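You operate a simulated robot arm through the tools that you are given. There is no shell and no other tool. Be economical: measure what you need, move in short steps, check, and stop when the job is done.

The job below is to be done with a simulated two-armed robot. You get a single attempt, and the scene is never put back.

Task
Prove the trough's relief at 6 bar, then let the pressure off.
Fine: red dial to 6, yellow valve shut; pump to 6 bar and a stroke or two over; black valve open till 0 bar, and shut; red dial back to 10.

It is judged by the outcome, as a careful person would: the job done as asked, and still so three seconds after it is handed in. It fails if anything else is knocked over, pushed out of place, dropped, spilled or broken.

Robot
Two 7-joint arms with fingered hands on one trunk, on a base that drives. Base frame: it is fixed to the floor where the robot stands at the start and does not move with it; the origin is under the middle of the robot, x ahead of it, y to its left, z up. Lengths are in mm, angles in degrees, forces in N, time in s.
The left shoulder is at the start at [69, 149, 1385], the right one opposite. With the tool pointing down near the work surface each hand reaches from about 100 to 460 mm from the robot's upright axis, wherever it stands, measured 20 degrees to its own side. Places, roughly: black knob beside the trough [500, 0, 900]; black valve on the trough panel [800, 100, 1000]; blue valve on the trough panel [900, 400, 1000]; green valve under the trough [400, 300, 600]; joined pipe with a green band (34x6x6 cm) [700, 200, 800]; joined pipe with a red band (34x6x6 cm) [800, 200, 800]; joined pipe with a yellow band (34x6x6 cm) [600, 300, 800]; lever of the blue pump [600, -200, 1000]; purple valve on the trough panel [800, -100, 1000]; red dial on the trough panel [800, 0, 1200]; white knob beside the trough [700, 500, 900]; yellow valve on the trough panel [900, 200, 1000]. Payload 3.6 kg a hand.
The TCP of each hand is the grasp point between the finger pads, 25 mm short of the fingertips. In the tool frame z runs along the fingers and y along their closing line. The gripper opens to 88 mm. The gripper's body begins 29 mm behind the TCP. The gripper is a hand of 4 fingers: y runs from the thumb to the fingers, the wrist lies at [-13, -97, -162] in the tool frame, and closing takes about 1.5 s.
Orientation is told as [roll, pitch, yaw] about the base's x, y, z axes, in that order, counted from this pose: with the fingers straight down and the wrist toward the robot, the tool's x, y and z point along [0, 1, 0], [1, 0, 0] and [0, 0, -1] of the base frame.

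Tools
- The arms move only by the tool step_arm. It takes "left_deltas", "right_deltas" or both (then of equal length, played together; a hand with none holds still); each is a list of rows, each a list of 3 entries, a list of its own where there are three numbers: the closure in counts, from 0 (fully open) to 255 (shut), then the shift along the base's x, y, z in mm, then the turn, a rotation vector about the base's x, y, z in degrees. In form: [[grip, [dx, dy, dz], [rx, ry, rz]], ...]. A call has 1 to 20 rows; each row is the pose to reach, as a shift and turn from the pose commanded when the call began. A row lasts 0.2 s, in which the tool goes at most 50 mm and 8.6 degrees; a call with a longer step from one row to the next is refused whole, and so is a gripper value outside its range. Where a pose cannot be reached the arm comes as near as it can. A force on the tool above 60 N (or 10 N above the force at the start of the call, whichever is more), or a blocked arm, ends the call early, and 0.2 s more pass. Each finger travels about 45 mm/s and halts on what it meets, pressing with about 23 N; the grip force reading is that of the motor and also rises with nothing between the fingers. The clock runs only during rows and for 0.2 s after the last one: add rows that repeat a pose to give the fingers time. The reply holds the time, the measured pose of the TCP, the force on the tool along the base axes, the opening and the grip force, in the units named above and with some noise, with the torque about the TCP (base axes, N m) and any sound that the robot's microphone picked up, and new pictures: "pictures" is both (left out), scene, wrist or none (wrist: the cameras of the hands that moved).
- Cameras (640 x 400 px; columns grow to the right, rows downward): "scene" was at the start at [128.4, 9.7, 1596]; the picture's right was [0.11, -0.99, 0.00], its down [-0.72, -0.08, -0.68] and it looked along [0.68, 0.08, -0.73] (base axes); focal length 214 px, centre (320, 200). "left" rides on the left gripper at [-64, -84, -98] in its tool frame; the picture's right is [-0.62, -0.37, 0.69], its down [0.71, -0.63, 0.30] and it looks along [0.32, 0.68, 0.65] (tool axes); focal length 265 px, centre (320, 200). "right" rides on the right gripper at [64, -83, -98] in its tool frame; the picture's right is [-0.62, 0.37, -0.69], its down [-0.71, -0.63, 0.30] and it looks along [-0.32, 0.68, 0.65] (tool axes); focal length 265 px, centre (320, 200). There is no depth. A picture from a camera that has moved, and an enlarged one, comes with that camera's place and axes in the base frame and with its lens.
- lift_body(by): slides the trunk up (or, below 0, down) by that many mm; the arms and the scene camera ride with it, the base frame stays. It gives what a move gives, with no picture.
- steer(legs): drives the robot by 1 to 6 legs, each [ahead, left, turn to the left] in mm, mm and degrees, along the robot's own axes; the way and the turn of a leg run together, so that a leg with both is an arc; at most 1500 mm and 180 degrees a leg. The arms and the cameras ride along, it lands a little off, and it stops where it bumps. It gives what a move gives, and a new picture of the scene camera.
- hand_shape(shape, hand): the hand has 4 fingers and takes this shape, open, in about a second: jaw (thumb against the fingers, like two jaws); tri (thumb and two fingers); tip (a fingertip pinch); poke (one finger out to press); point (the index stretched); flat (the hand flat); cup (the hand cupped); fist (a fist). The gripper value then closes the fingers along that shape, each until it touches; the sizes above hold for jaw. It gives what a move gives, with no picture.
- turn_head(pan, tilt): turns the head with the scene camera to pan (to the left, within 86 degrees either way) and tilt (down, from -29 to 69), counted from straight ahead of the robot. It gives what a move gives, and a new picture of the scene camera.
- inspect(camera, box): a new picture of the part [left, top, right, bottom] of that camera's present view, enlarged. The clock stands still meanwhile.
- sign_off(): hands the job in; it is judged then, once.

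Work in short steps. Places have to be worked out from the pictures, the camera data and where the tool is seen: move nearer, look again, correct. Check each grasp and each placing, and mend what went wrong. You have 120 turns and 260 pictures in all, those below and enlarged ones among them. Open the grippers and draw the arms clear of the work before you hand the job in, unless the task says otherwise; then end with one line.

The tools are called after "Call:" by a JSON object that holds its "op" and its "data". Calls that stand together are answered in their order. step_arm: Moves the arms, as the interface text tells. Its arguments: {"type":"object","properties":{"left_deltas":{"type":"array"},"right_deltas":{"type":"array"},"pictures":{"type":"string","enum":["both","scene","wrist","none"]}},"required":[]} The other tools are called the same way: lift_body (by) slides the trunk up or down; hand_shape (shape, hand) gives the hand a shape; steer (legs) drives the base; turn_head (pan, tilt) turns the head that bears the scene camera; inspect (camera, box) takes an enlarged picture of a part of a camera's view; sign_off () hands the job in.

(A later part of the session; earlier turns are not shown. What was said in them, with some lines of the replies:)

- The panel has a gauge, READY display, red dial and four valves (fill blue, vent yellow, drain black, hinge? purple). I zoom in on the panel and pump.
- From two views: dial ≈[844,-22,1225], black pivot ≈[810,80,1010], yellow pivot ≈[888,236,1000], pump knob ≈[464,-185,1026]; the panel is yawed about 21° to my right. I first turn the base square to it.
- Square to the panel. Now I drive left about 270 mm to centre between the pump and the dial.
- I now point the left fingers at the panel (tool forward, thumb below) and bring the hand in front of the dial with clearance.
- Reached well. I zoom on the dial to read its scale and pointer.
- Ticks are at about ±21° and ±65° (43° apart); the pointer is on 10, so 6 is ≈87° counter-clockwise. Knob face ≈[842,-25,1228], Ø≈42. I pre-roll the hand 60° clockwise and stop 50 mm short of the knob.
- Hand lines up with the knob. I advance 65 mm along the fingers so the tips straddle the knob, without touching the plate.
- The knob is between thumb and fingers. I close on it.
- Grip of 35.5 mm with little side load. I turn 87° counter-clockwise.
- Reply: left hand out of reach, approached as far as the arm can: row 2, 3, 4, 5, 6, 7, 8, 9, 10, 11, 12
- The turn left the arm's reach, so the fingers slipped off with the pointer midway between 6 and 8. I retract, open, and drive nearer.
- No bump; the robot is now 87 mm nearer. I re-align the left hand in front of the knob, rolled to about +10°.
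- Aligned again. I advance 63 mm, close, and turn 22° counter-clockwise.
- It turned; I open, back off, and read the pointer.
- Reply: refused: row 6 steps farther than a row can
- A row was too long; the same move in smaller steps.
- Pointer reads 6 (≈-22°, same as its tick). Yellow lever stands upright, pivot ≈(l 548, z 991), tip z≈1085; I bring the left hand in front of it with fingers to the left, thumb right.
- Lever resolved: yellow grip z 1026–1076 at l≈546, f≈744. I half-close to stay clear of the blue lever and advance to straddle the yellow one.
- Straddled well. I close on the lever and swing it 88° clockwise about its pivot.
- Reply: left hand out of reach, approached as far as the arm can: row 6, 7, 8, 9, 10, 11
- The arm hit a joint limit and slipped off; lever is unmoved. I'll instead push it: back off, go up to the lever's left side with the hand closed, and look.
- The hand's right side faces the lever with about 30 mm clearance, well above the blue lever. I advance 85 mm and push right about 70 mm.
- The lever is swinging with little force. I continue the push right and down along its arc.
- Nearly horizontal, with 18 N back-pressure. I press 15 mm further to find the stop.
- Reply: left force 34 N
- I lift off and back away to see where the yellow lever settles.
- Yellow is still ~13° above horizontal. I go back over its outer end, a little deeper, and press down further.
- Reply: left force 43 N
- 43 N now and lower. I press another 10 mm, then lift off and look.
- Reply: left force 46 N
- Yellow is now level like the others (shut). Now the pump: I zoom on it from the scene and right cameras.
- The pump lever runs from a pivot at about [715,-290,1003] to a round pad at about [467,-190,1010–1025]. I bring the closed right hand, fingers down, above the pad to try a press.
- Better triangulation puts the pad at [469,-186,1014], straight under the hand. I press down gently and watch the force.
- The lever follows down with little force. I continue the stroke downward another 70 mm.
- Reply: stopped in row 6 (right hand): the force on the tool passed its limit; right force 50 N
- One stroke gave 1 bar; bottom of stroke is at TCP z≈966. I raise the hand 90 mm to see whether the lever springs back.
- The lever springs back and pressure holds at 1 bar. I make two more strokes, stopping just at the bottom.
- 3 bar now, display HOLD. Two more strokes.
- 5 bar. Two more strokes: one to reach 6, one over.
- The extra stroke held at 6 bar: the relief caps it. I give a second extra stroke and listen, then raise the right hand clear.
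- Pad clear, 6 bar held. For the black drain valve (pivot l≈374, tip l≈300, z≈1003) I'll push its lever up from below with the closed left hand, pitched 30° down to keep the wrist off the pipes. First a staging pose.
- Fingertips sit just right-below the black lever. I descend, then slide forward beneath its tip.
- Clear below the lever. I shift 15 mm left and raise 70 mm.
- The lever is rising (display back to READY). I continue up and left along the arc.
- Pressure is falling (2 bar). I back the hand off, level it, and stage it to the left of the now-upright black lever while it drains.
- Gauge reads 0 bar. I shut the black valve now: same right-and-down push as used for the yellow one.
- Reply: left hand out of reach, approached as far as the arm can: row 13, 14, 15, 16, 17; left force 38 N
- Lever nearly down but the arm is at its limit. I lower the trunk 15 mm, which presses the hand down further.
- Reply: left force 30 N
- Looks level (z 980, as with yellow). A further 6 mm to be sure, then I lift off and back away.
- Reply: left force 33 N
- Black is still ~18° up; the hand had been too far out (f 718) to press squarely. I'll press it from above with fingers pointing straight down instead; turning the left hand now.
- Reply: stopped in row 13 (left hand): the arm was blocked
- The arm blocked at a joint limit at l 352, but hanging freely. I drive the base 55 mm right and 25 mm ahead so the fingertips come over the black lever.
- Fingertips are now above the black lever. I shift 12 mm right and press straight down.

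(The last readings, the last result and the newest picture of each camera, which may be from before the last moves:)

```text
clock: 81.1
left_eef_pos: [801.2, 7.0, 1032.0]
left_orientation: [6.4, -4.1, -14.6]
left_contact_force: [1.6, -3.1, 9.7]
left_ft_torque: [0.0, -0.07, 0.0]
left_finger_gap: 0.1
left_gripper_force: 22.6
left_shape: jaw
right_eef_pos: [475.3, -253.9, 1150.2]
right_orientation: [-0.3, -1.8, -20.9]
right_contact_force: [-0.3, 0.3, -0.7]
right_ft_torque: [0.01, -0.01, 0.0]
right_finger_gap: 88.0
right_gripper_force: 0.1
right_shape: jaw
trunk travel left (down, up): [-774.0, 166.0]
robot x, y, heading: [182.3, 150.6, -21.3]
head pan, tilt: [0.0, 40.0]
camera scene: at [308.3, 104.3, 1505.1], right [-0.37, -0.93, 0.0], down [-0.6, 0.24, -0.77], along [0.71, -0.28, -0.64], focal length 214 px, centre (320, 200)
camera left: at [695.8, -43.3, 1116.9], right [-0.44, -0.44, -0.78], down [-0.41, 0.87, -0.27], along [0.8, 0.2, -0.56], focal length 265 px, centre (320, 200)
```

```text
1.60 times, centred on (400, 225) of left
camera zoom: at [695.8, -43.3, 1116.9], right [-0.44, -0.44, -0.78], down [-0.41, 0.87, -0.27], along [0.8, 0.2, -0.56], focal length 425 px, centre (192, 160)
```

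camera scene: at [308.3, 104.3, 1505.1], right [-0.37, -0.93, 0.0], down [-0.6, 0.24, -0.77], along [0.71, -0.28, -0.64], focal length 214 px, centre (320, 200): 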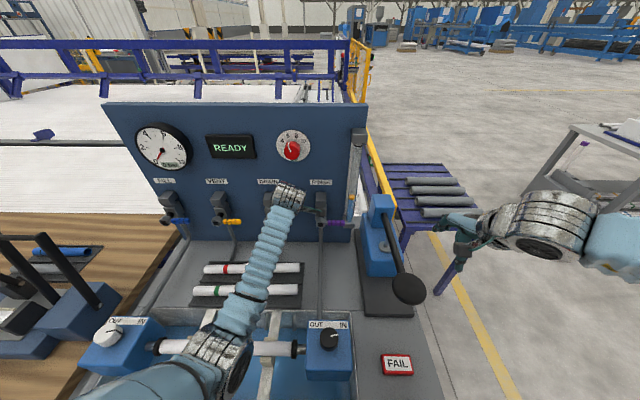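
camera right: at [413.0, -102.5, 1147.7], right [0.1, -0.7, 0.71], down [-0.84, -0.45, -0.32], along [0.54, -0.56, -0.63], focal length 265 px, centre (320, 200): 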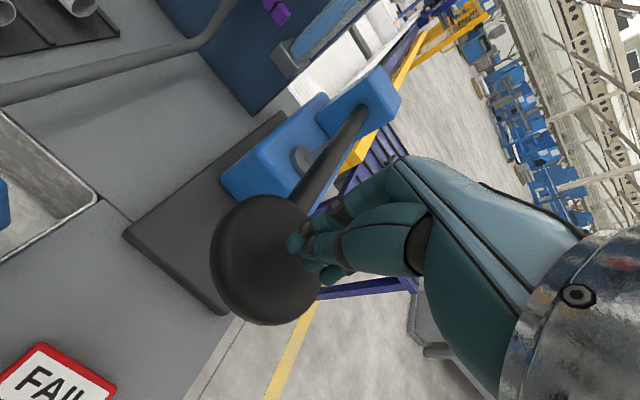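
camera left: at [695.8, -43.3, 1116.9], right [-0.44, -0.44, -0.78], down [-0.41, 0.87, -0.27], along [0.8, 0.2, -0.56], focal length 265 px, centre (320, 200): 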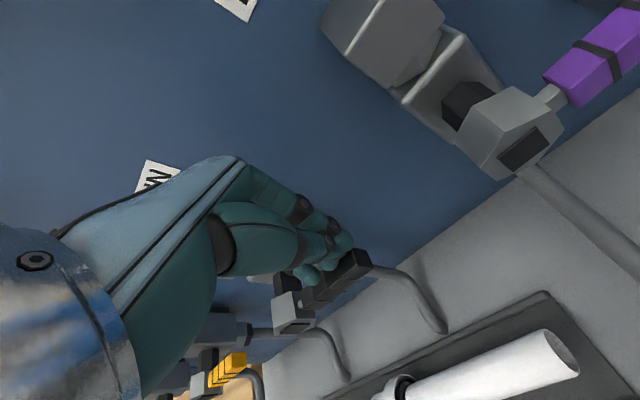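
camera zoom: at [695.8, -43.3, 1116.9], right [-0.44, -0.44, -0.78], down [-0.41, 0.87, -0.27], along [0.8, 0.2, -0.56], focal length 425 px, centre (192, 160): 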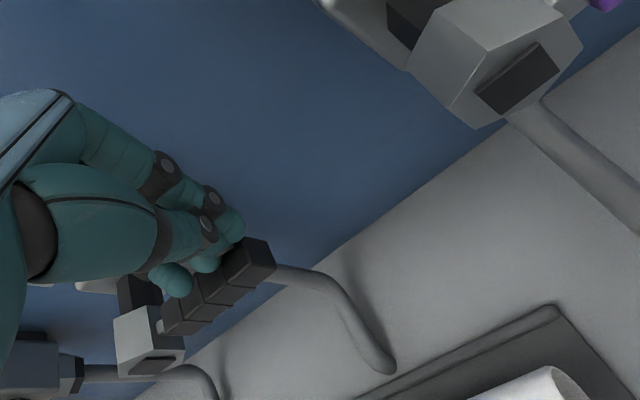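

Contact on the lever (10 N). I press another 20 mm, slightly nearer myself.

Call:
{"op": "step_arm", "data": {"left_deltas": [[255, [-3, 1, -7], [0, 0, 0]], [255, [-5, 2, -14], [0, 0, 0]], [255, [-5, 2, -20], [0, 0, 0]], [255, [-5, 2, -25], [0, 0, 0]], [255, [-5, 2, -25], [0, 0, 0]]]}}

Call:
{"op": "inspect", "data": {"camera": "scene", "box": [110, 110, 370, 270]}}

```text
clock: 82.3
left_eef_pos: [798.6, 9.3, 1030.3]
left_orientation: [6.4, -6.8, -14.5]
left_contact_force: [-1.9, -3.3, 55.0]
left_ft_torque: [0.07, -0.1, -0.06]
left_finger_gap: 0.0
left_gripper_force: 22.9
left_shape: jaw
right_eef_pos: [467.4, -252.6, 1152.7]
right_orientation: [-0.1, -2.2, -20.9]
right_contact_force: [0.5, -0.4, -0.2]
right_ft_torque: [-0.02, -0.03, 0.01]
right_finger_gap: 87.9
right_gripper_force: 0.0
right_shape: jaw
trunk travel left (down, up): [-774.0, 166.0]
robot x, y, heading: [183.2, 151.3, -21.3]
head pan, tilt: [0.0, 40.0]
camera scene: at [298.3, 105.4, 1506.2], right [-0.37, -0.93, 0.0], down [-0.59, 0.23, -0.77], along [0.72, -0.28, -0.64], focal length 214 px, centre (320, 200)
camera left: at [690.3, -40.0, 1110.7], right [-0.4, -0.45, -0.8], down [-0.39, 0.87, -0.3], along [0.83, 0.19, -0.53], focal length 265 px, centre (320, 200)
```

scene: 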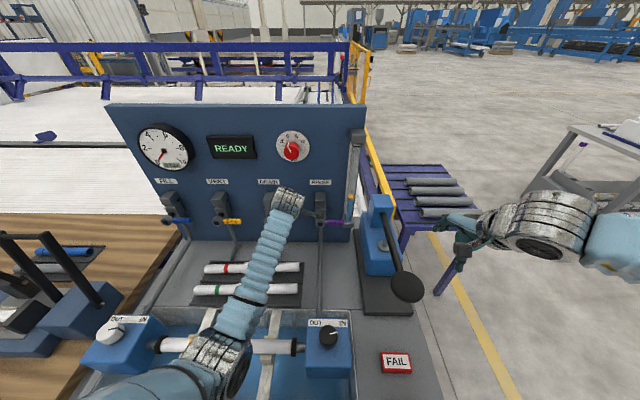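
left: 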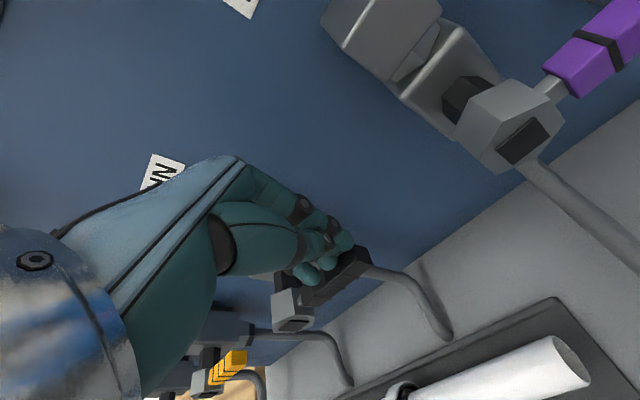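

```text
2.46 times, centred on (240, 190) of scene
camera zoom: at [298.3, 105.4, 1506.2], right [-0.37, -0.93, 0.0], down [-0.59, 0.23, -0.77], along [0.72, -0.28, -0.64], focal length 528 px, centre (517, 225)
```

zoom: 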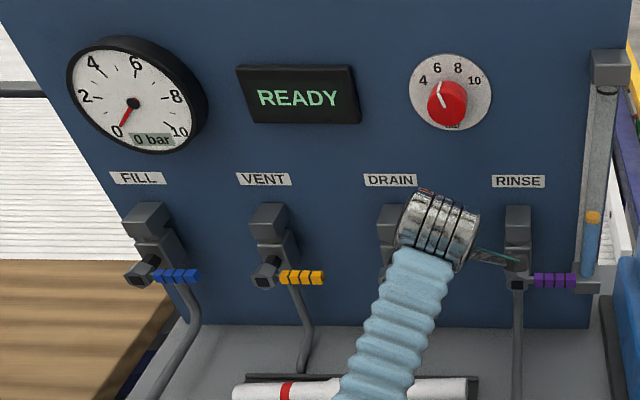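

55 N without further motion: it's on its stop. I lift off and check the lever and the sight tube.

Call:
{"op": "step_arm", "data": {"left_deltas": [[255, [0, 0, 30], [0, 0, 0]], [255, [0, 0, 60], [0, 0, 0]], [255, [-35, 14, 60], [0, 0, 0]], [255, [-70, 28, 60], [0, 0, 0]], [255, [-105, 41, 60], [0, 0, 0]], [255, [-140, 55, 60], [0, 0, 0]], [255, [-140, 55, 60], [0, 0, 0]]]}}

Call:
{"op": "inspect", "data": {"camera": "scene", "box": [110, 110, 370, 270]}}

```text
clock: 83.9
left_eef_pos: [659.5, 67.7, 1052.7]
left_orientation: [9.3, -3.5, -14.9]
left_contact_force: [-0.3, 0.3, 0.0]
left_ft_torque: [-0.03, -0.02, -0.02]
left_finger_gap: 0.0
left_gripper_force: 22.7
left_shape: jaw
right_eef_pos: [475.4, -255.8, 1150.0]
right_orientation: [-0.3, -1.7, -20.9]
right_contact_force: [-0.1, -0.6, 1.3]
right_ft_torque: [0.0, 0.0, 0.01]
right_finger_gap: 87.8
right_gripper_force: 0.1
right_shape: jaw
trunk travel left (down, up): [-774.0, 166.0]
robot x, y, heading: [183.8, 150.4, -21.5]
head pan, tilt: [0.0, 40.0]
camera scene: at [310.0, 101.6, 1504.7], right [-0.37, -0.93, 0.0], down [-0.6, 0.24, -0.77], along [0.71, -0.28, -0.64], focal length 214 px, centre (320, 200)
camera left: at [554.4, 13.0, 1134.1], right [-0.44, -0.4, -0.81], down [-0.4, 0.89, -0.23], along [0.81, 0.22, -0.55], focal length 265 px, centre (320, 200)
```

scene: 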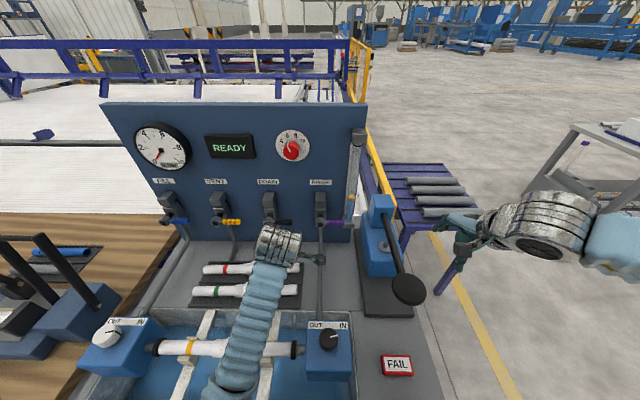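
left: 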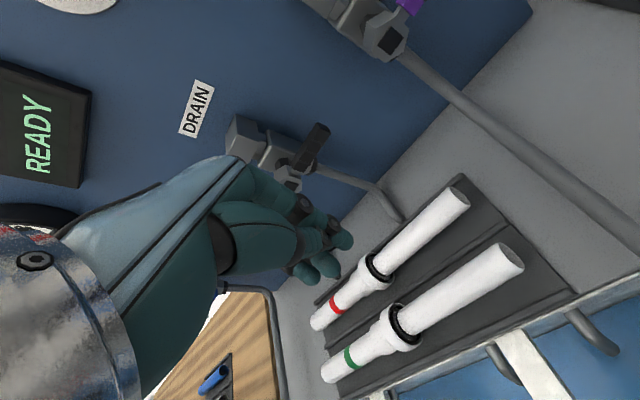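

```text
2.46 times, centred on (240, 190) of scene
camera zoom: at [310.0, 101.6, 1504.7], right [-0.37, -0.93, 0.0], down [-0.6, 0.24, -0.77], along [0.71, -0.28, -0.64], focal length 528 px, centre (517, 225)
```

zoom: 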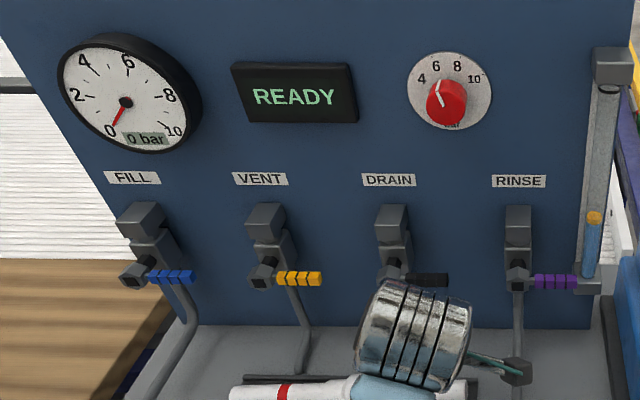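

Black lever is now level: all valves shut, 0 bar. Next the dial back to 10: I raise the left hand and square up its orientation.

Call:
{"op": "step_arm", "data": {"left_deltas": [[200, [-5, 0, 44], [-2.5, 1.8, -2.7]], [100, [-10, 0, 88], [-5, 3.6, -5.5]], [0, [-15, 0, 130], [-5, 3.6, -5.5]], [0, [-20, 0, 170], [-5, 3.6, -5.5]], [0, [-20, 0, 170], [-5, 3.6, -5.5]]], "pictures": "none"}}

```text
clock: 84.5
left_eef_pos: [652.7, 89.6, 1095.5]
left_orientation: [11.0, -0.1, -18.1]
left_contact_force: [-0.7, 0.6, -0.4]
left_ft_torque: [0.01, 0.01, 0.02]
left_finger_gap: 22.8
left_gripper_force: 0.0
left_shape: jaw
right_eef_pos: [477.8, -253.5, 1151.0]
right_orientation: [-0.2, -1.8, -20.9]
right_contact_force: [0.3, 0.2, -0.3]
right_ft_torque: [0.01, -0.03, 0.03]
right_finger_gap: 87.6
right_gripper_force: 0.0
right_shape: jaw
trunk travel left (down, up): [-774.0, 166.0]
robot x, y, heading: [183.2, 153.8, -21.3]
head pan, tilt: [0.0, 40.0]
stopped in row 2 (left hand): the arm was blocked; the commanded pose is now the measured one
```

Blocked again by a joint limit in this posture, no contact. I unwind by pitching the fingers forward, the way I came.

Call:
{"op": "step_arm", "data": {"left_deltas": [[0, [0, 0, 8], [-2.9, -7.4, 0]], [0, [0, 0, 16], [-5.8, -14.9, 0]], [0, [0, 0, 24], [-8.8, -22.3, 0]], [0, [0, 0, 32], [-11.7, -29.8, 0]], [0, [0, 0, 40], [-14.6, -37.2, 0]], [0, [0, 0, 48], [-17.5, -44.7, 0]], [0, [0, 0, 56], [-20.4, -52.1, 0]], [0, [0, 0, 64], [-23.3, -59.6, 0]], [0, [0, 0, 72], [-26.3, -67, 0]], [0, [0, 0, 80], [-29.2, -74.5, 0]], [0, [0, 0, 88], [-32.1, -81.9, 0]], [0, [0, 0, 88], [-32.1, -81.9, 0]]]}}

```text
clock: 87.1
left_eef_pos: [652.0, 89.7, 1183.8]
left_orientation: [-51.4, -86.4, 40.8]
left_contact_force: [-0.1, -0.4, 0.4]
left_ft_torque: [-0.02, -0.04, 0.01]
left_finger_gap: 88.0
left_gripper_force: 0.0
left_shape: jaw
right_eef_pos: [476.2, -253.6, 1149.9]
right_orientation: [-0.3, -1.8, -20.9]
right_contact_force: [0.0, -0.7, -0.1]
right_ft_torque: [-0.02, -0.03, 0.01]
right_finger_gap: 87.5
right_gripper_force: 0.0
right_shape: jaw
trunk travel left (down, up): [-774.0, 166.0]
robot x, y, heading: [183.7, 154.6, -21.4]
head pan, tilt: [0.0, 40.0]
camera scene: at [309.2, 103.1, 1504.8], right [-0.37, -0.93, 0.0], down [-0.6, 0.24, -0.77], along [0.71, -0.28, -0.64], focal length 214 px, centre (320, 200)
camera left: at [539.7, 39.3, 1108.1], right [0.55, -0.75, -0.36], down [0.4, 0.62, -0.68], along [0.73, 0.23, 0.64], focal length 265 px, centre (320, 200)
```

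scene: 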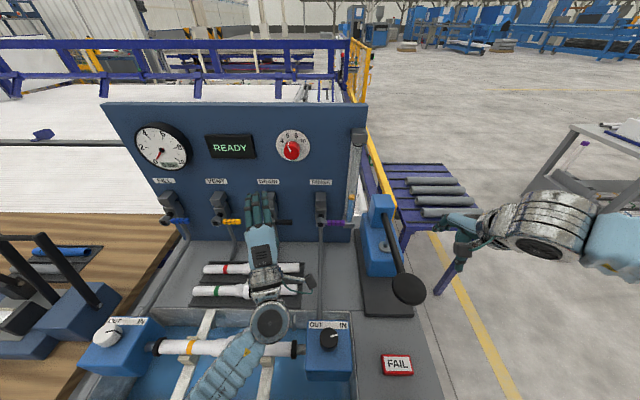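
left: 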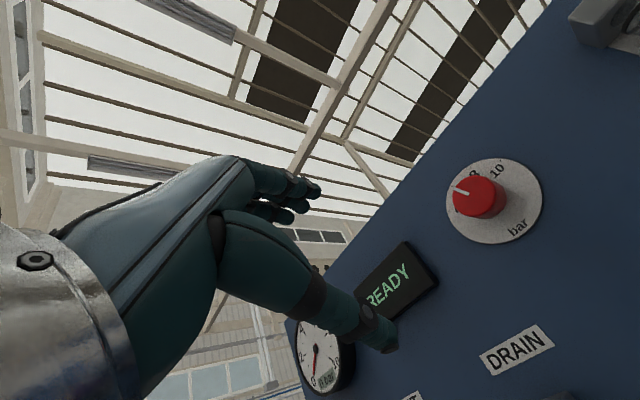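

Unwound well. I correct yaw (11°), set roll to about −20° and bring the open hand in front of the knob.

Call:
{"op": "step_arm", "data": {"left_deltas": [[0, [24, -18, 9], [-3.3, 0.9, -2.2]], [0, [49, -35, 18], [-6.6, 1.7, -4.3]], [0, [73, -53, 27], [-9.9, 2.6, -6.5]], [0, [98, -71, 36], [-13.2, 3.4, -8.6]], [0, [122.2, -88.2, 44.7], [-16.5, 4.3, -10.8]], [0, [122.2, -88.2, 44.7], [-16.5, 4.3, -10.8]]]}}

```text
clock: 88.5
left_eef_pos: [773.6, -0.9, 1231.7]
left_orientation: [-84.7, -69.9, 62.9]
left_contact_force: [0.4, 0.1, 0.5]
left_ft_torque: [0.03, 0.0, -0.01]
left_finger_gap: 87.6
left_gripper_force: 0.0
left_shape: jaw
right_eef_pos: [475.2, -253.2, 1151.0]
right_orientation: [-0.2, -1.9, -21.0]
right_contact_force: [-0.2, -0.1, -0.3]
right_ft_torque: [0.02, 0.02, 0.0]
right_finger_gap: 87.7
right_gripper_force: 0.0
right_shape: jaw
trunk travel left (down, up): [-774.0, 166.0]
robot x, y, heading: [181.6, 151.9, -21.5]
head pan, tilt: [0.0, 40.0]
camera scene: at [308.2, 105.3, 1505.0], right [-0.37, -0.93, 0.0], down [-0.6, 0.23, -0.77], along [0.71, -0.28, -0.64], focal length 214 px, centre (320, 200)
camera left: at [647.2, -46.7, 1178.5], right [0.37, -0.92, -0.16], down [0.43, 0.32, -0.85], along [0.82, 0.25, 0.51], focal length 265 px, centre (320, 200)
```

scene: 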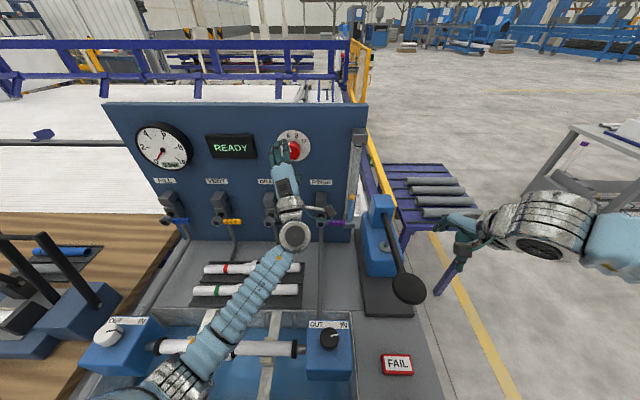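
left: 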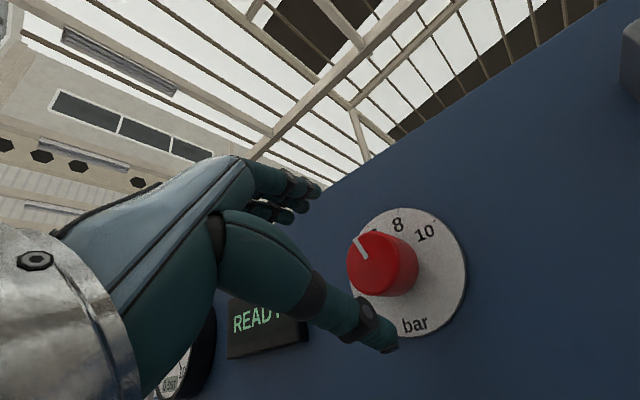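

Aligned. I advance 67 mm, close on the knob, then turn 88° clockwise.

Call:
{"op": "step_arm", "data": {"left_deltas": [[0, [21, -7, -1], [0, 0, 0]], [0, [42, -14, -2], [0, 0, 0]], [0, [63.3, -22.1, -3], [0, 0, 0]], [0, [63.3, -22.1, -3], [0, 0, 0]], [255, [63.3, -22.1, -3], [0, 0, 0]], [255, [63.3, -22.1, -3], [0, 0, 0]], [255, [63.3, -22.1, -3], [0, 0, 0]], [255, [63.3, -22.1, -3], [0, 0, 0]], [255, [63.3, -22.1, -3], [0, 0, 0]]], "pictures": "wrist"}}

Call:
{"op": "step_arm", "data": {"left_deltas": [[255, [0, 0, 0], [7.4, -2.9, 0]], [255, [0, 0, 0], [14.9, -5.8, 0]], [255, [0, 0, 0], [22.3, -8.8, 0]], [255, [0, 0, 0], [29.8, -11.7, 0]], [255, [0, 0, 0], [37.2, -14.6, 0]], [255, [0, 0, 0], [44.7, -17.5, 0]], [255, [0, 0, 0], [52.1, -20.4, 0]], [255, [0, 0, 0], [59.6, -23.4, 0]], [255, [0, 0, 0], [67, -26.3, 0]], [255, [0, 0, 0], [74.5, -29.2, 0]], [255, [0, 0, 0], [81.9, -32.1, 0]], [255, [0, 0, 0], [81.9, -32.1, 0]]]}}

Call:
{"op": "inspect", "data": {"camera": "left", "box": [220, 100, 540, 360]}}

```text
clock: 90.5
left_eef_pos: [836.7, -21.9, 1226.8]
left_orientation: [-84.3, -70.0, 62.5]
left_contact_force: [1.1, 0.5, -1.1]
left_ft_torque: [0.06, 0.01, 0.0]
left_finger_gap: 36.7
left_gripper_force: 23.4
left_shape: jaw
right_eef_pos: [475.8, -254.8, 1150.5]
right_orientation: [-0.3, -1.7, -21.0]
right_contact_force: [-1.0, -0.3, 0.8]
right_ft_torque: [0.01, 0.0, -0.01]
right_finger_gap: 87.6
right_gripper_force: 0.0
right_shape: jaw
trunk travel left (down, up): [-774.0, 166.0]
robot x, y, heading: [184.7, 150.5, -21.5]
head pan, tilt: [0.0, 40.0]
camera left: at [711.0, -67.3, 1173.0], right [0.37, -0.91, -0.16], down [0.43, 0.32, -0.85], along [0.82, 0.25, 0.51], focal length 265 px, centre (320, 200)
```

left: 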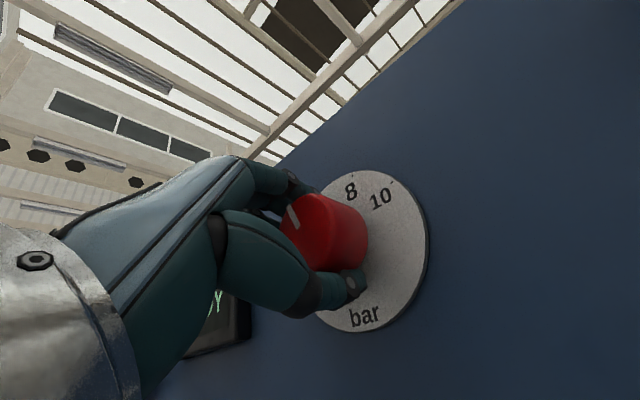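

```text
clock: 93.1
left_eef_pos: [838.3, -18.3, 1228.0]
left_orientation: [89.7, -22.0, -109.2]
left_contact_force: [7.1, 1.0, 16.8]
left_ft_torque: [-0.45, -0.13, 0.11]
left_finger_gap: 36.4
left_gripper_force: 23.0
left_shape: jaw
right_eef_pos: [475.5, -251.9, 1151.1]
right_orientation: [-0.4, -1.8, -20.9]
right_contact_force: [-0.2, 0.2, 1.3]
right_ft_torque: [0.03, -0.01, 0.03]
right_finger_gap: 87.8
right_gripper_force: 0.0
right_shape: jaw
trunk travel left (down, up): [-774.0, 166.0]
robot x, y, heading: [185.2, 152.3, -21.5]
head pan, tilt: [0.0, 40.0]
camera scene: at [309.1, 105.7, 1505.1], right [-0.37, -0.93, 0.0], down [-0.6, 0.23, -0.77], along [0.71, -0.28, -0.64], focal length 214 px, centre (320, 200)
camera left: at [762.9, 63.1, 1138.4], right [0.69, -0.12, -0.72], down [0.57, 0.7, 0.42], along [0.45, -0.7, 0.55], focal length 265 px, centre (320, 200)
```

scene: 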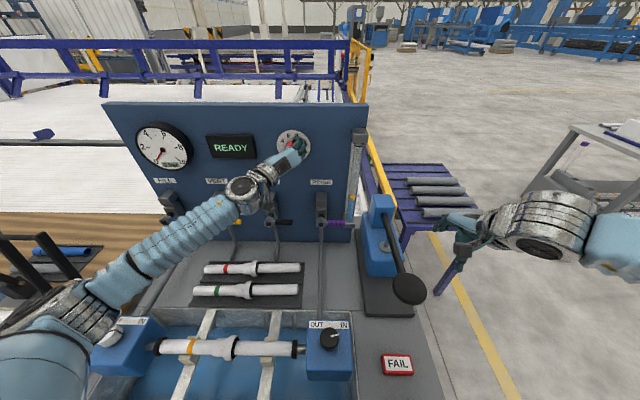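
left: 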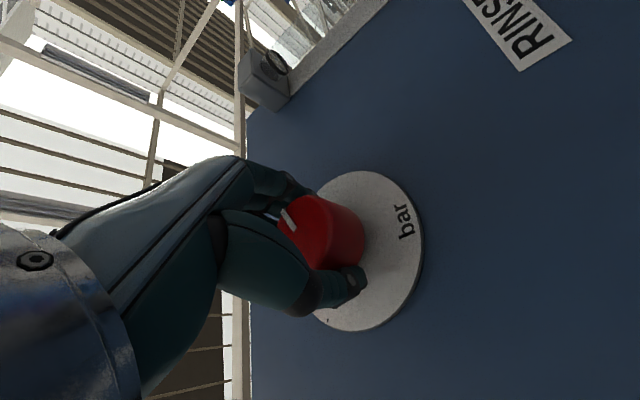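

```text
1.54 times, centred on (380, 230) of left
camera zoom: at [762.9, 63.1, 1138.4], right [0.69, -0.12, -0.72], down [0.57, 0.7, 0.42], along [0.45, -0.7, 0.55], focal length 408 px, centre (228, 154)
```

zoom: 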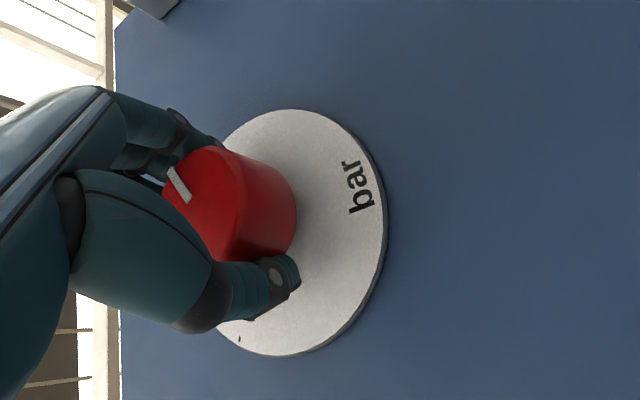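

Turned with a firm grip. I open, back away to the left, and read the dial.

Call:
{"op": "step_arm", "data": {"left_deltas": [[0, [0, 0, 0], [0, 0, 0]], [0, [0, 0, 0], [0, 0, 0]], [0, [0, 0, 0], [0, 0, 0]], [0, [-30, 12, 0], [0, 0, 0]], [0, [-60, 24, 0], [0, 0, 0]], [0, [-95, 38, 0], [0, 0, 0]], [0, [-130, 55, 0], [0, 0, 0]], [0, [-140, 95, 0], [0, 0, 0]], [0, [-140, 125, 0], [0, 0, 0]], [0, [-140, 125, 0], [0, 0, 0]]], "pictures": "scene"}}

Call:
{"op": "inspect", "data": {"camera": "scene", "box": [245, 110, 345, 180]}}

Call:
{"op": "inspect", "data": {"camera": "scene", "box": [80, 110, 440, 370]}}

```text
clock: 95.3
left_eef_pos: [696.4, 98.9, 1225.0]
left_orientation: [89.3, -21.9, -109.2]
left_contact_force: [0.4, -0.1, -0.3]
left_ft_torque: [0.05, 0.02, -0.03]
left_finger_gap: 88.0
left_gripper_force: 0.2
left_shape: jaw
right_eef_pos: [476.8, -254.3, 1149.2]
right_orientation: [-0.3, -1.7, -20.9]
right_contact_force: [-0.3, -0.6, 0.4]
right_ft_torque: [0.02, 0.01, -0.01]
right_finger_gap: 87.8
right_gripper_force: 0.0
right_shape: jaw
trunk travel left (down, up): [-774.0, 166.0]
robot x, y, heading: [183.6, 154.1, -21.4]
head pan, tilt: [0.0, 40.0]
camera scene: at [310.4, 102.3, 1504.7], right [-0.37, -0.93, 0.0], down [-0.6, 0.24, -0.77], along [0.71, -0.28, -0.64], focal length 214 px, centre (320, 200)
```

scene: 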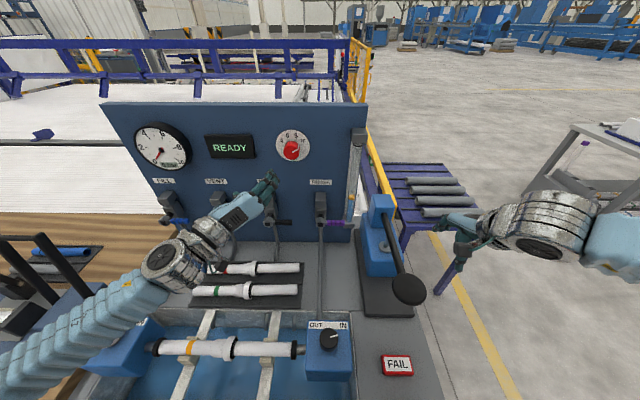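

```text
5.71 times, centred on (295, 145) of scene
camera zoom: at [310.4, 102.3, 1504.7], right [-0.37, -0.93, 0.0], down [-0.6, 0.24, -0.77], along [0.71, -0.28, -0.64], focal length 1226 px, centre (463, 514)
```

zoom: 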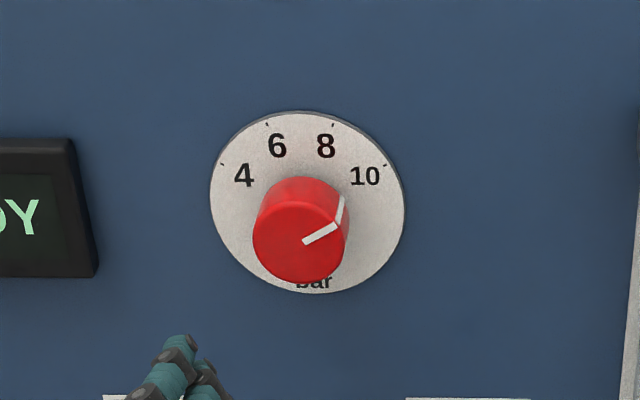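

```text
1.54 times, centred on (260, 240) of scene
camera zoom: at [310.4, 102.3, 1504.7], right [-0.37, -0.93, 0.0], down [-0.6, 0.24, -0.77], along [0.71, -0.28, -0.64], focal length 330 px, centre (412, 138)
```

zoom: 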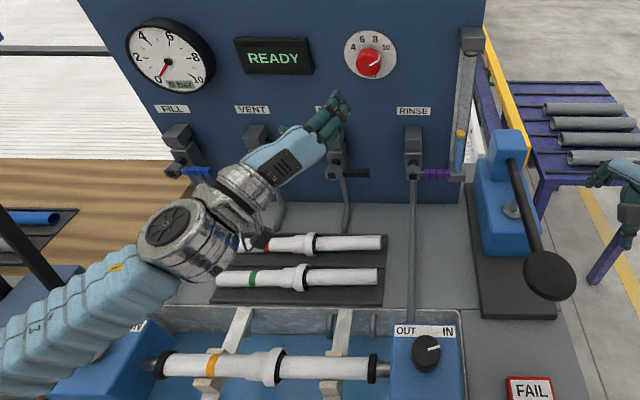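

Pointer is about 6–7° short of the 10 mark. I return to the knob and add 7°.

Call:
{"op": "step_arm", "data": {"left_deltas": [[0, [0, -30, 0], [0, 0, 0]], [0, [9, -72, 1], [0, 0, 0]], [0, [44, -90, 2], [0, 0, 0]], [0, [79, -104, 2], [0, 0, 0]], [0, [109, -117, 2], [0, 0, 0]], [0, [139, -129, 2], [0, 0, 0]], [0, [139, -129, 2], [0, 0, 0]], [255, [139, -129, 2], [0, 0, 0]], [255, [139, -129, 2], [0, 0, 0]], [255, [139, -129, 2], [0, 0, 0]], [255, [139, -129, 2], [0, 0, 0]], [255, [139, -129, 2], [0, 0, 0]], [255, [139, -129, 2], [3.7, -1.5, 0]], [255, [139, -129, 2], [7, -2.7, 0]], [255, [139, -129, 2], [7, -2.7, 0]]], "pictures": "wrist"}}

Call:
{"op": "step_arm", "data": {"left_deltas": [[0, [0, 0, 0], [0, 0, 0]], [0, [0, 0, 0], [0, 0, 0]], [0, [0, 0, 0], [0, 0, 0]], [0, [-30, 12, 0], [0, 0, 0]], [0, [-60, 24, 0], [0, 0, 0]], [0, [-95, 38, 0], [0, 0, 0]], [0, [-130, 55, 0], [0, 0, 0]], [0, [-140, 95, 0], [0, 0, 0]], [0, [-140, 125, 0], [0, 0, 0]], [0, [-140, 125, 0], [0, 0, 0]]], "pictures": "none"}}

Call:
{"op": "inspect", "data": {"camera": "scene", "box": [245, 110, 345, 180]}}

```text
clock: 98.5
left_eef_pos: [838.0, -24.3, 1227.3]
left_orientation: [89.5, -14.5, -109.3]
left_contact_force: [1.9, 1.6, 0.7]
left_ft_torque: [-0.18, -0.01, 0.02]
left_finger_gap: 46.7
left_gripper_force: 22.8
left_shape: jaw
right_eef_pos: [475.8, -253.8, 1150.2]
right_orientation: [-0.4, -1.7, -21.0]
right_contact_force: [-0.4, 0.2, -0.5]
right_ft_torque: [-0.02, -0.03, 0.0]
right_finger_gap: 87.8
right_gripper_force: 0.0
right_shape: jaw
trunk travel left (down, up): [-774.0, 166.0]
robot x, y, heading: [183.2, 153.5, -21.4]
head pan, tilt: [0.0, 40.0]
camera left: at [765.9, 68.6, 1144.8], right [0.71, -0.04, -0.7], down [0.55, 0.64, 0.53], along [0.43, -0.77, 0.48], focal length 265 px, centre (320, 200)
```

left: 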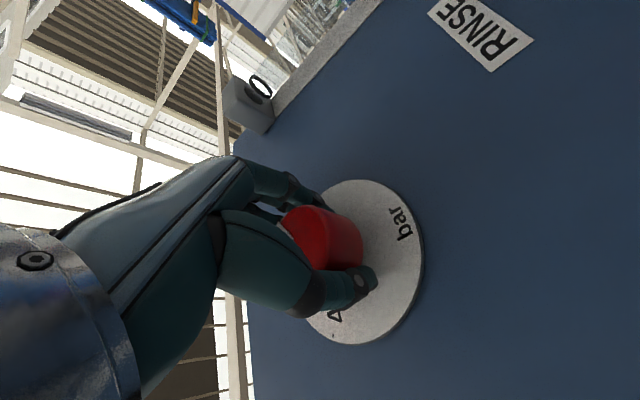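

```text
clock: 100.7
left_eef_pos: [698.3, 98.2, 1226.3]
left_orientation: [89.5, -14.3, -109.4]
left_contact_force: [-1.0, -0.2, -0.8]
left_ft_torque: [-0.03, -0.03, -0.02]
left_finger_gap: 87.5
left_gripper_force: 0.1
left_shape: jaw
right_eef_pos: [476.0, -253.7, 1149.8]
right_orientation: [-0.4, -1.7, -20.9]
right_contact_force: [-0.5, 0.0, 1.1]
right_ft_torque: [-0.02, 0.02, 0.0]
right_finger_gap: 87.7
right_gripper_force: 0.0
right_shape: jaw
trunk travel left (down, up): [-774.0, 166.0]
robot x, y, heading: [181.1, 153.5, -21.6]
head pan, tilt: [0.0, 40.0]
```

```text
5.71 times, centred on (295, 145) of scene
camera zoom: at [309.7, 102.6, 1504.8], right [-0.37, -0.93, 0.0], down [-0.6, 0.24, -0.77], along [0.71, -0.28, -0.64], focal length 1226 px, centre (463, 514)
```

zoom: 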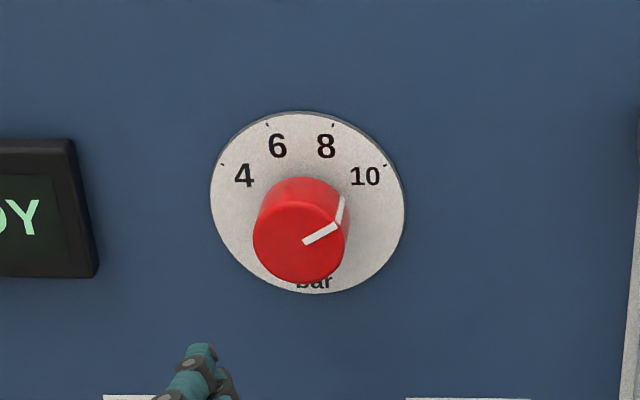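

Unchanged — perhaps a stop, perhaps slip. I look closer with the wrist camera and enlarge the scene more.

Call:
{"op": "inspect", "data": {"camera": "scene", "box": [275, 125, 315, 165]}}

Call:
{"op": "inspect", "data": {"camera": "left", "box": [320, 100, 640, 300]}}

```text
10.00 times, centred on (295, 145) of scene
camera zoom: at [309.7, 102.6, 1504.8], right [-0.37, -0.93, 0.0], down [-0.6, 0.24, -0.77], along [0.71, -0.28, -0.64], focal length 2145 px, centre (570, 750)
```

zoom: 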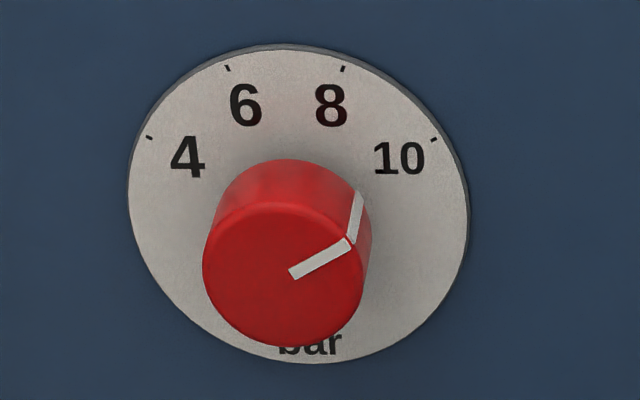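

```text
2.00 times, centred on (480, 200) of left
camera zoom: at [625.5, 191.1, 1144.0], right [0.71, -0.04, -0.7], down [0.55, 0.64, 0.53], along [0.43, -0.77, 0.48], focal length 531 px, centre (0, 200)
```

zoom: 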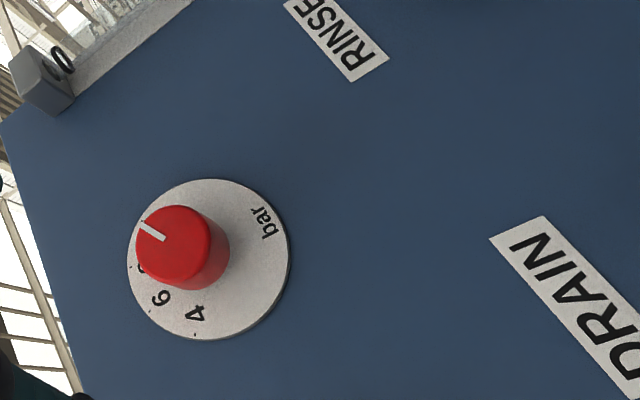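

Measured from the knob centre the pointer is at 62.7° and the 10 tick at 62.4°: it's on 10. I draw the left arm further clear and do a final check of the panel.

Call:
{"op": "step_arm", "data": {"left_deltas": [[0, [-40, 20, 10], [0, 0, 0]], [0, [-80, 45, 20], [0, 0, 0]], [0, [-120, 75, 30], [0, 0, 0]], [0, [-150, 110, 40], [0, 0, 0]], [0, [-150, 110, 40], [0, 0, 0]]], "pictures": "scene"}}

Call:
{"op": "inspect", "data": {"camera": "scene", "box": [90, 100, 370, 260]}}

Call:
{"op": "inspect", "data": {"camera": "scene", "box": [80, 230, 440, 400]}}

```text
refused: row 3 steps farther than a row can; nothing moved
```

```text
2.29 times, centred on (230, 180) of scene
camera zoom: at [309.7, 102.6, 1504.8], right [-0.37, -0.93, 0.0], down [-0.6, 0.24, -0.77], along [0.71, -0.28, -0.64], focal length 490 px, centre (526, 246)
```

zoom: 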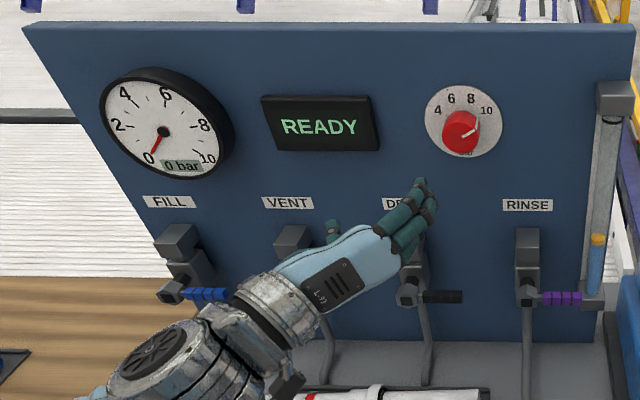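

```text
1.78 times, centred on (260, 315) of scene
camera zoom: at [309.7, 102.6, 1504.8], right [-0.37, -0.93, 0.0], down [-0.6, 0.24, -0.77], along [0.71, -0.28, -0.64], focal length 381 px, centre (427, -4)
```

zoom: 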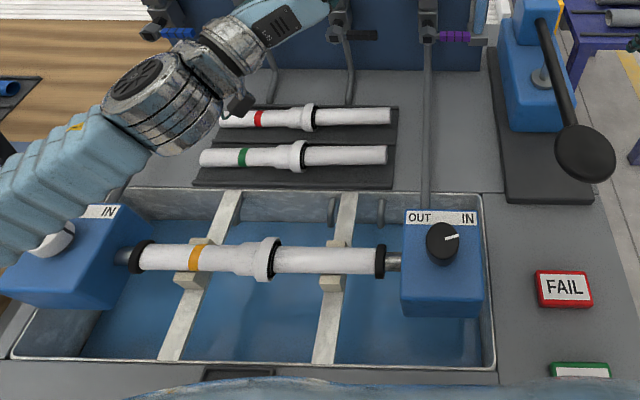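

No overflow, level steady. I retract the left arm in smaller steps.

Call:
{"op": "step_arm", "data": {"left_deltas": [[0, [-35, 15, 8], [0, 0, 0]], [0, [-70, 30, 16], [0, 0, 0]], [0, [-105, 45, 24], [0, 0, 0]], [0, [-135, 70, 32], [0, 0, 0]], [0, [-150, 100, 40], [0, 0, 0]], [0, [-150, 100, 40], [0, 0, 0]]], "pictures": "scene"}}

Call:
{"op": "inspect", "data": {"camera": "scene", "box": [90, 100, 370, 260]}}

```text
clock: 102.1
left_eef_pos: [669.5, 230.5, 1201.5]
left_orientation: [89.7, -14.5, -109.5]
left_contact_force: [-0.2, 0.1, 0.4]
left_ft_torque: [0.01, 0.01, 0.04]
left_finger_gap: 88.0
left_gripper_force: 0.0
left_shape: jaw
left hand out of reach, approached as far as the arm can: row 1, 2, 3, 4, 5, 6
right_eef_pos: [473.3, -253.3, 1151.7]
right_orientation: [-0.3, -1.9, -20.9]
right_contact_force: [0.6, 0.3, 0.6]
right_ft_torque: [0.0, -0.02, 0.0]
right_finger_gap: 87.8
right_gripper_force: 0.0
right_shape: jaw
trunk travel left (down, up): [-774.0, 166.0]
robot x, y, heading: [185.6, 154.7, -21.4]
head pan, tilt: [0.0, 40.0]
camera scene: at [307.3, 105.5, 1505.2], right [-0.37, -0.93, 0.0], down [-0.6, 0.23, -0.77], along [0.71, -0.28, -0.64], focal length 214 px, centre (320, 200)
```

scene: 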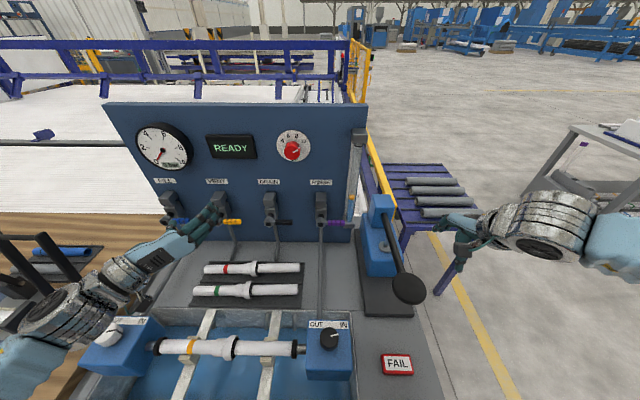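

```text
2.29 times, centred on (230, 180) of scene
camera zoom: at [307.3, 105.5, 1505.2], right [-0.37, -0.93, 0.0], down [-0.6, 0.23, -0.77], along [0.71, -0.28, -0.64], focal length 490 px, centre (526, 246)
```

zoom: 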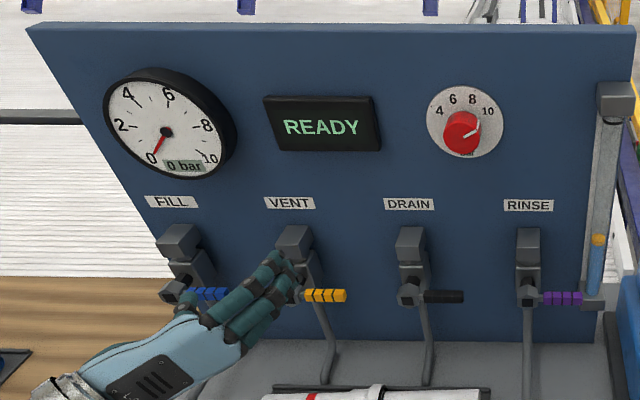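

All is as asked: dial 10, valves shut, 0 bar, READY. I back the base off 120 mm so both arms are well clear.

Call:
{"op": "steer", "data": {"legs": [[-120, 0, 0]]}}

Call:
{"op": "inspect", "data": {"camera": "scene", "box": [110, 100, 430, 300]}}

```text
clock: 103.3
left_eef_pos: [560.6, 275.9, 1200.1]
left_orientation: [89.5, -14.6, -109.3]
left_contact_force: [-0.8, 0.2, 0.0]
left_ft_torque: [0.0, 0.01, 0.01]
left_finger_gap: 88.0
left_gripper_force: 0.1
left_shape: jaw
right_eef_pos: [365.2, -207.5, 1151.3]
right_orientation: [-0.4, -1.7, -20.8]
right_contact_force: [0.6, -0.3, -0.3]
right_ft_torque: [0.02, -0.02, 0.02]
right_finger_gap: 87.8
right_gripper_force: 0.0
right_shape: jaw
trunk travel left (down, up): [-774.0, 166.0]
robot x, y, heading: [69.1, 196.6, -21.5]
head pan, tilt: [0.0, 40.0]
camera scene: at [196.0, 151.7, 1505.0], right [-0.37, -0.93, 0.0], down [-0.6, 0.23, -0.77], along [0.71, -0.28, -0.64], focal length 214 px, centre (320, 200)
```

scene: 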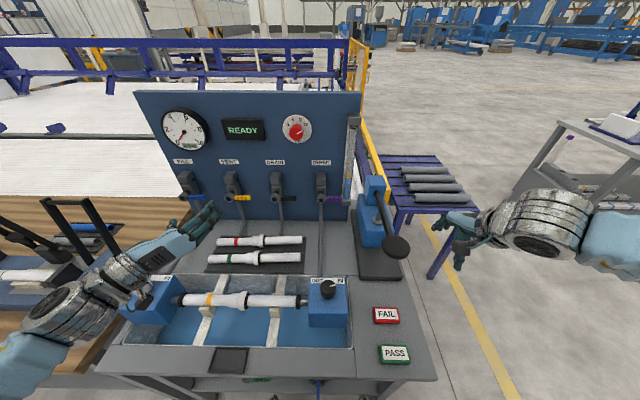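

```text
2.00 times, centred on (270, 200) of scene
camera zoom: at [196.0, 151.7, 1505.0], right [-0.37, -0.93, 0.0], down [-0.6, 0.23, -0.77], along [0.71, -0.28, -0.64], focal length 429 px, centre (420, 200)
```

zoom: 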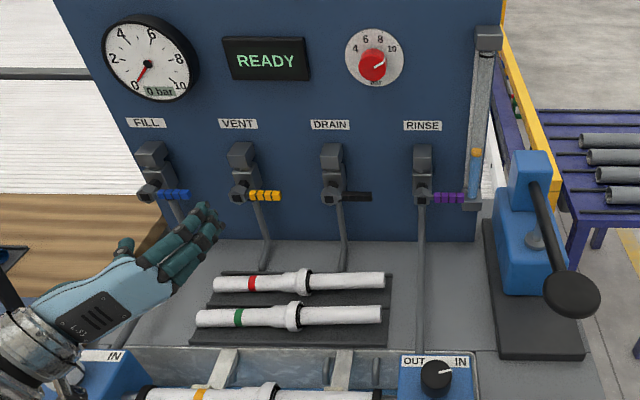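

Everything is in its final state and the arms are clear; I hand the job in.

Call:
{"op": "sign_off", "data": {}}

```text
The job is handed in.
```

The relief held at 6 bar through two extra pump strokes. I then drained the pressure to 0 bar, shut the black valve and set the red dial back to 10. The black valve took several tries to shut, so more water than needed drained into the trough, but it did not overflow.
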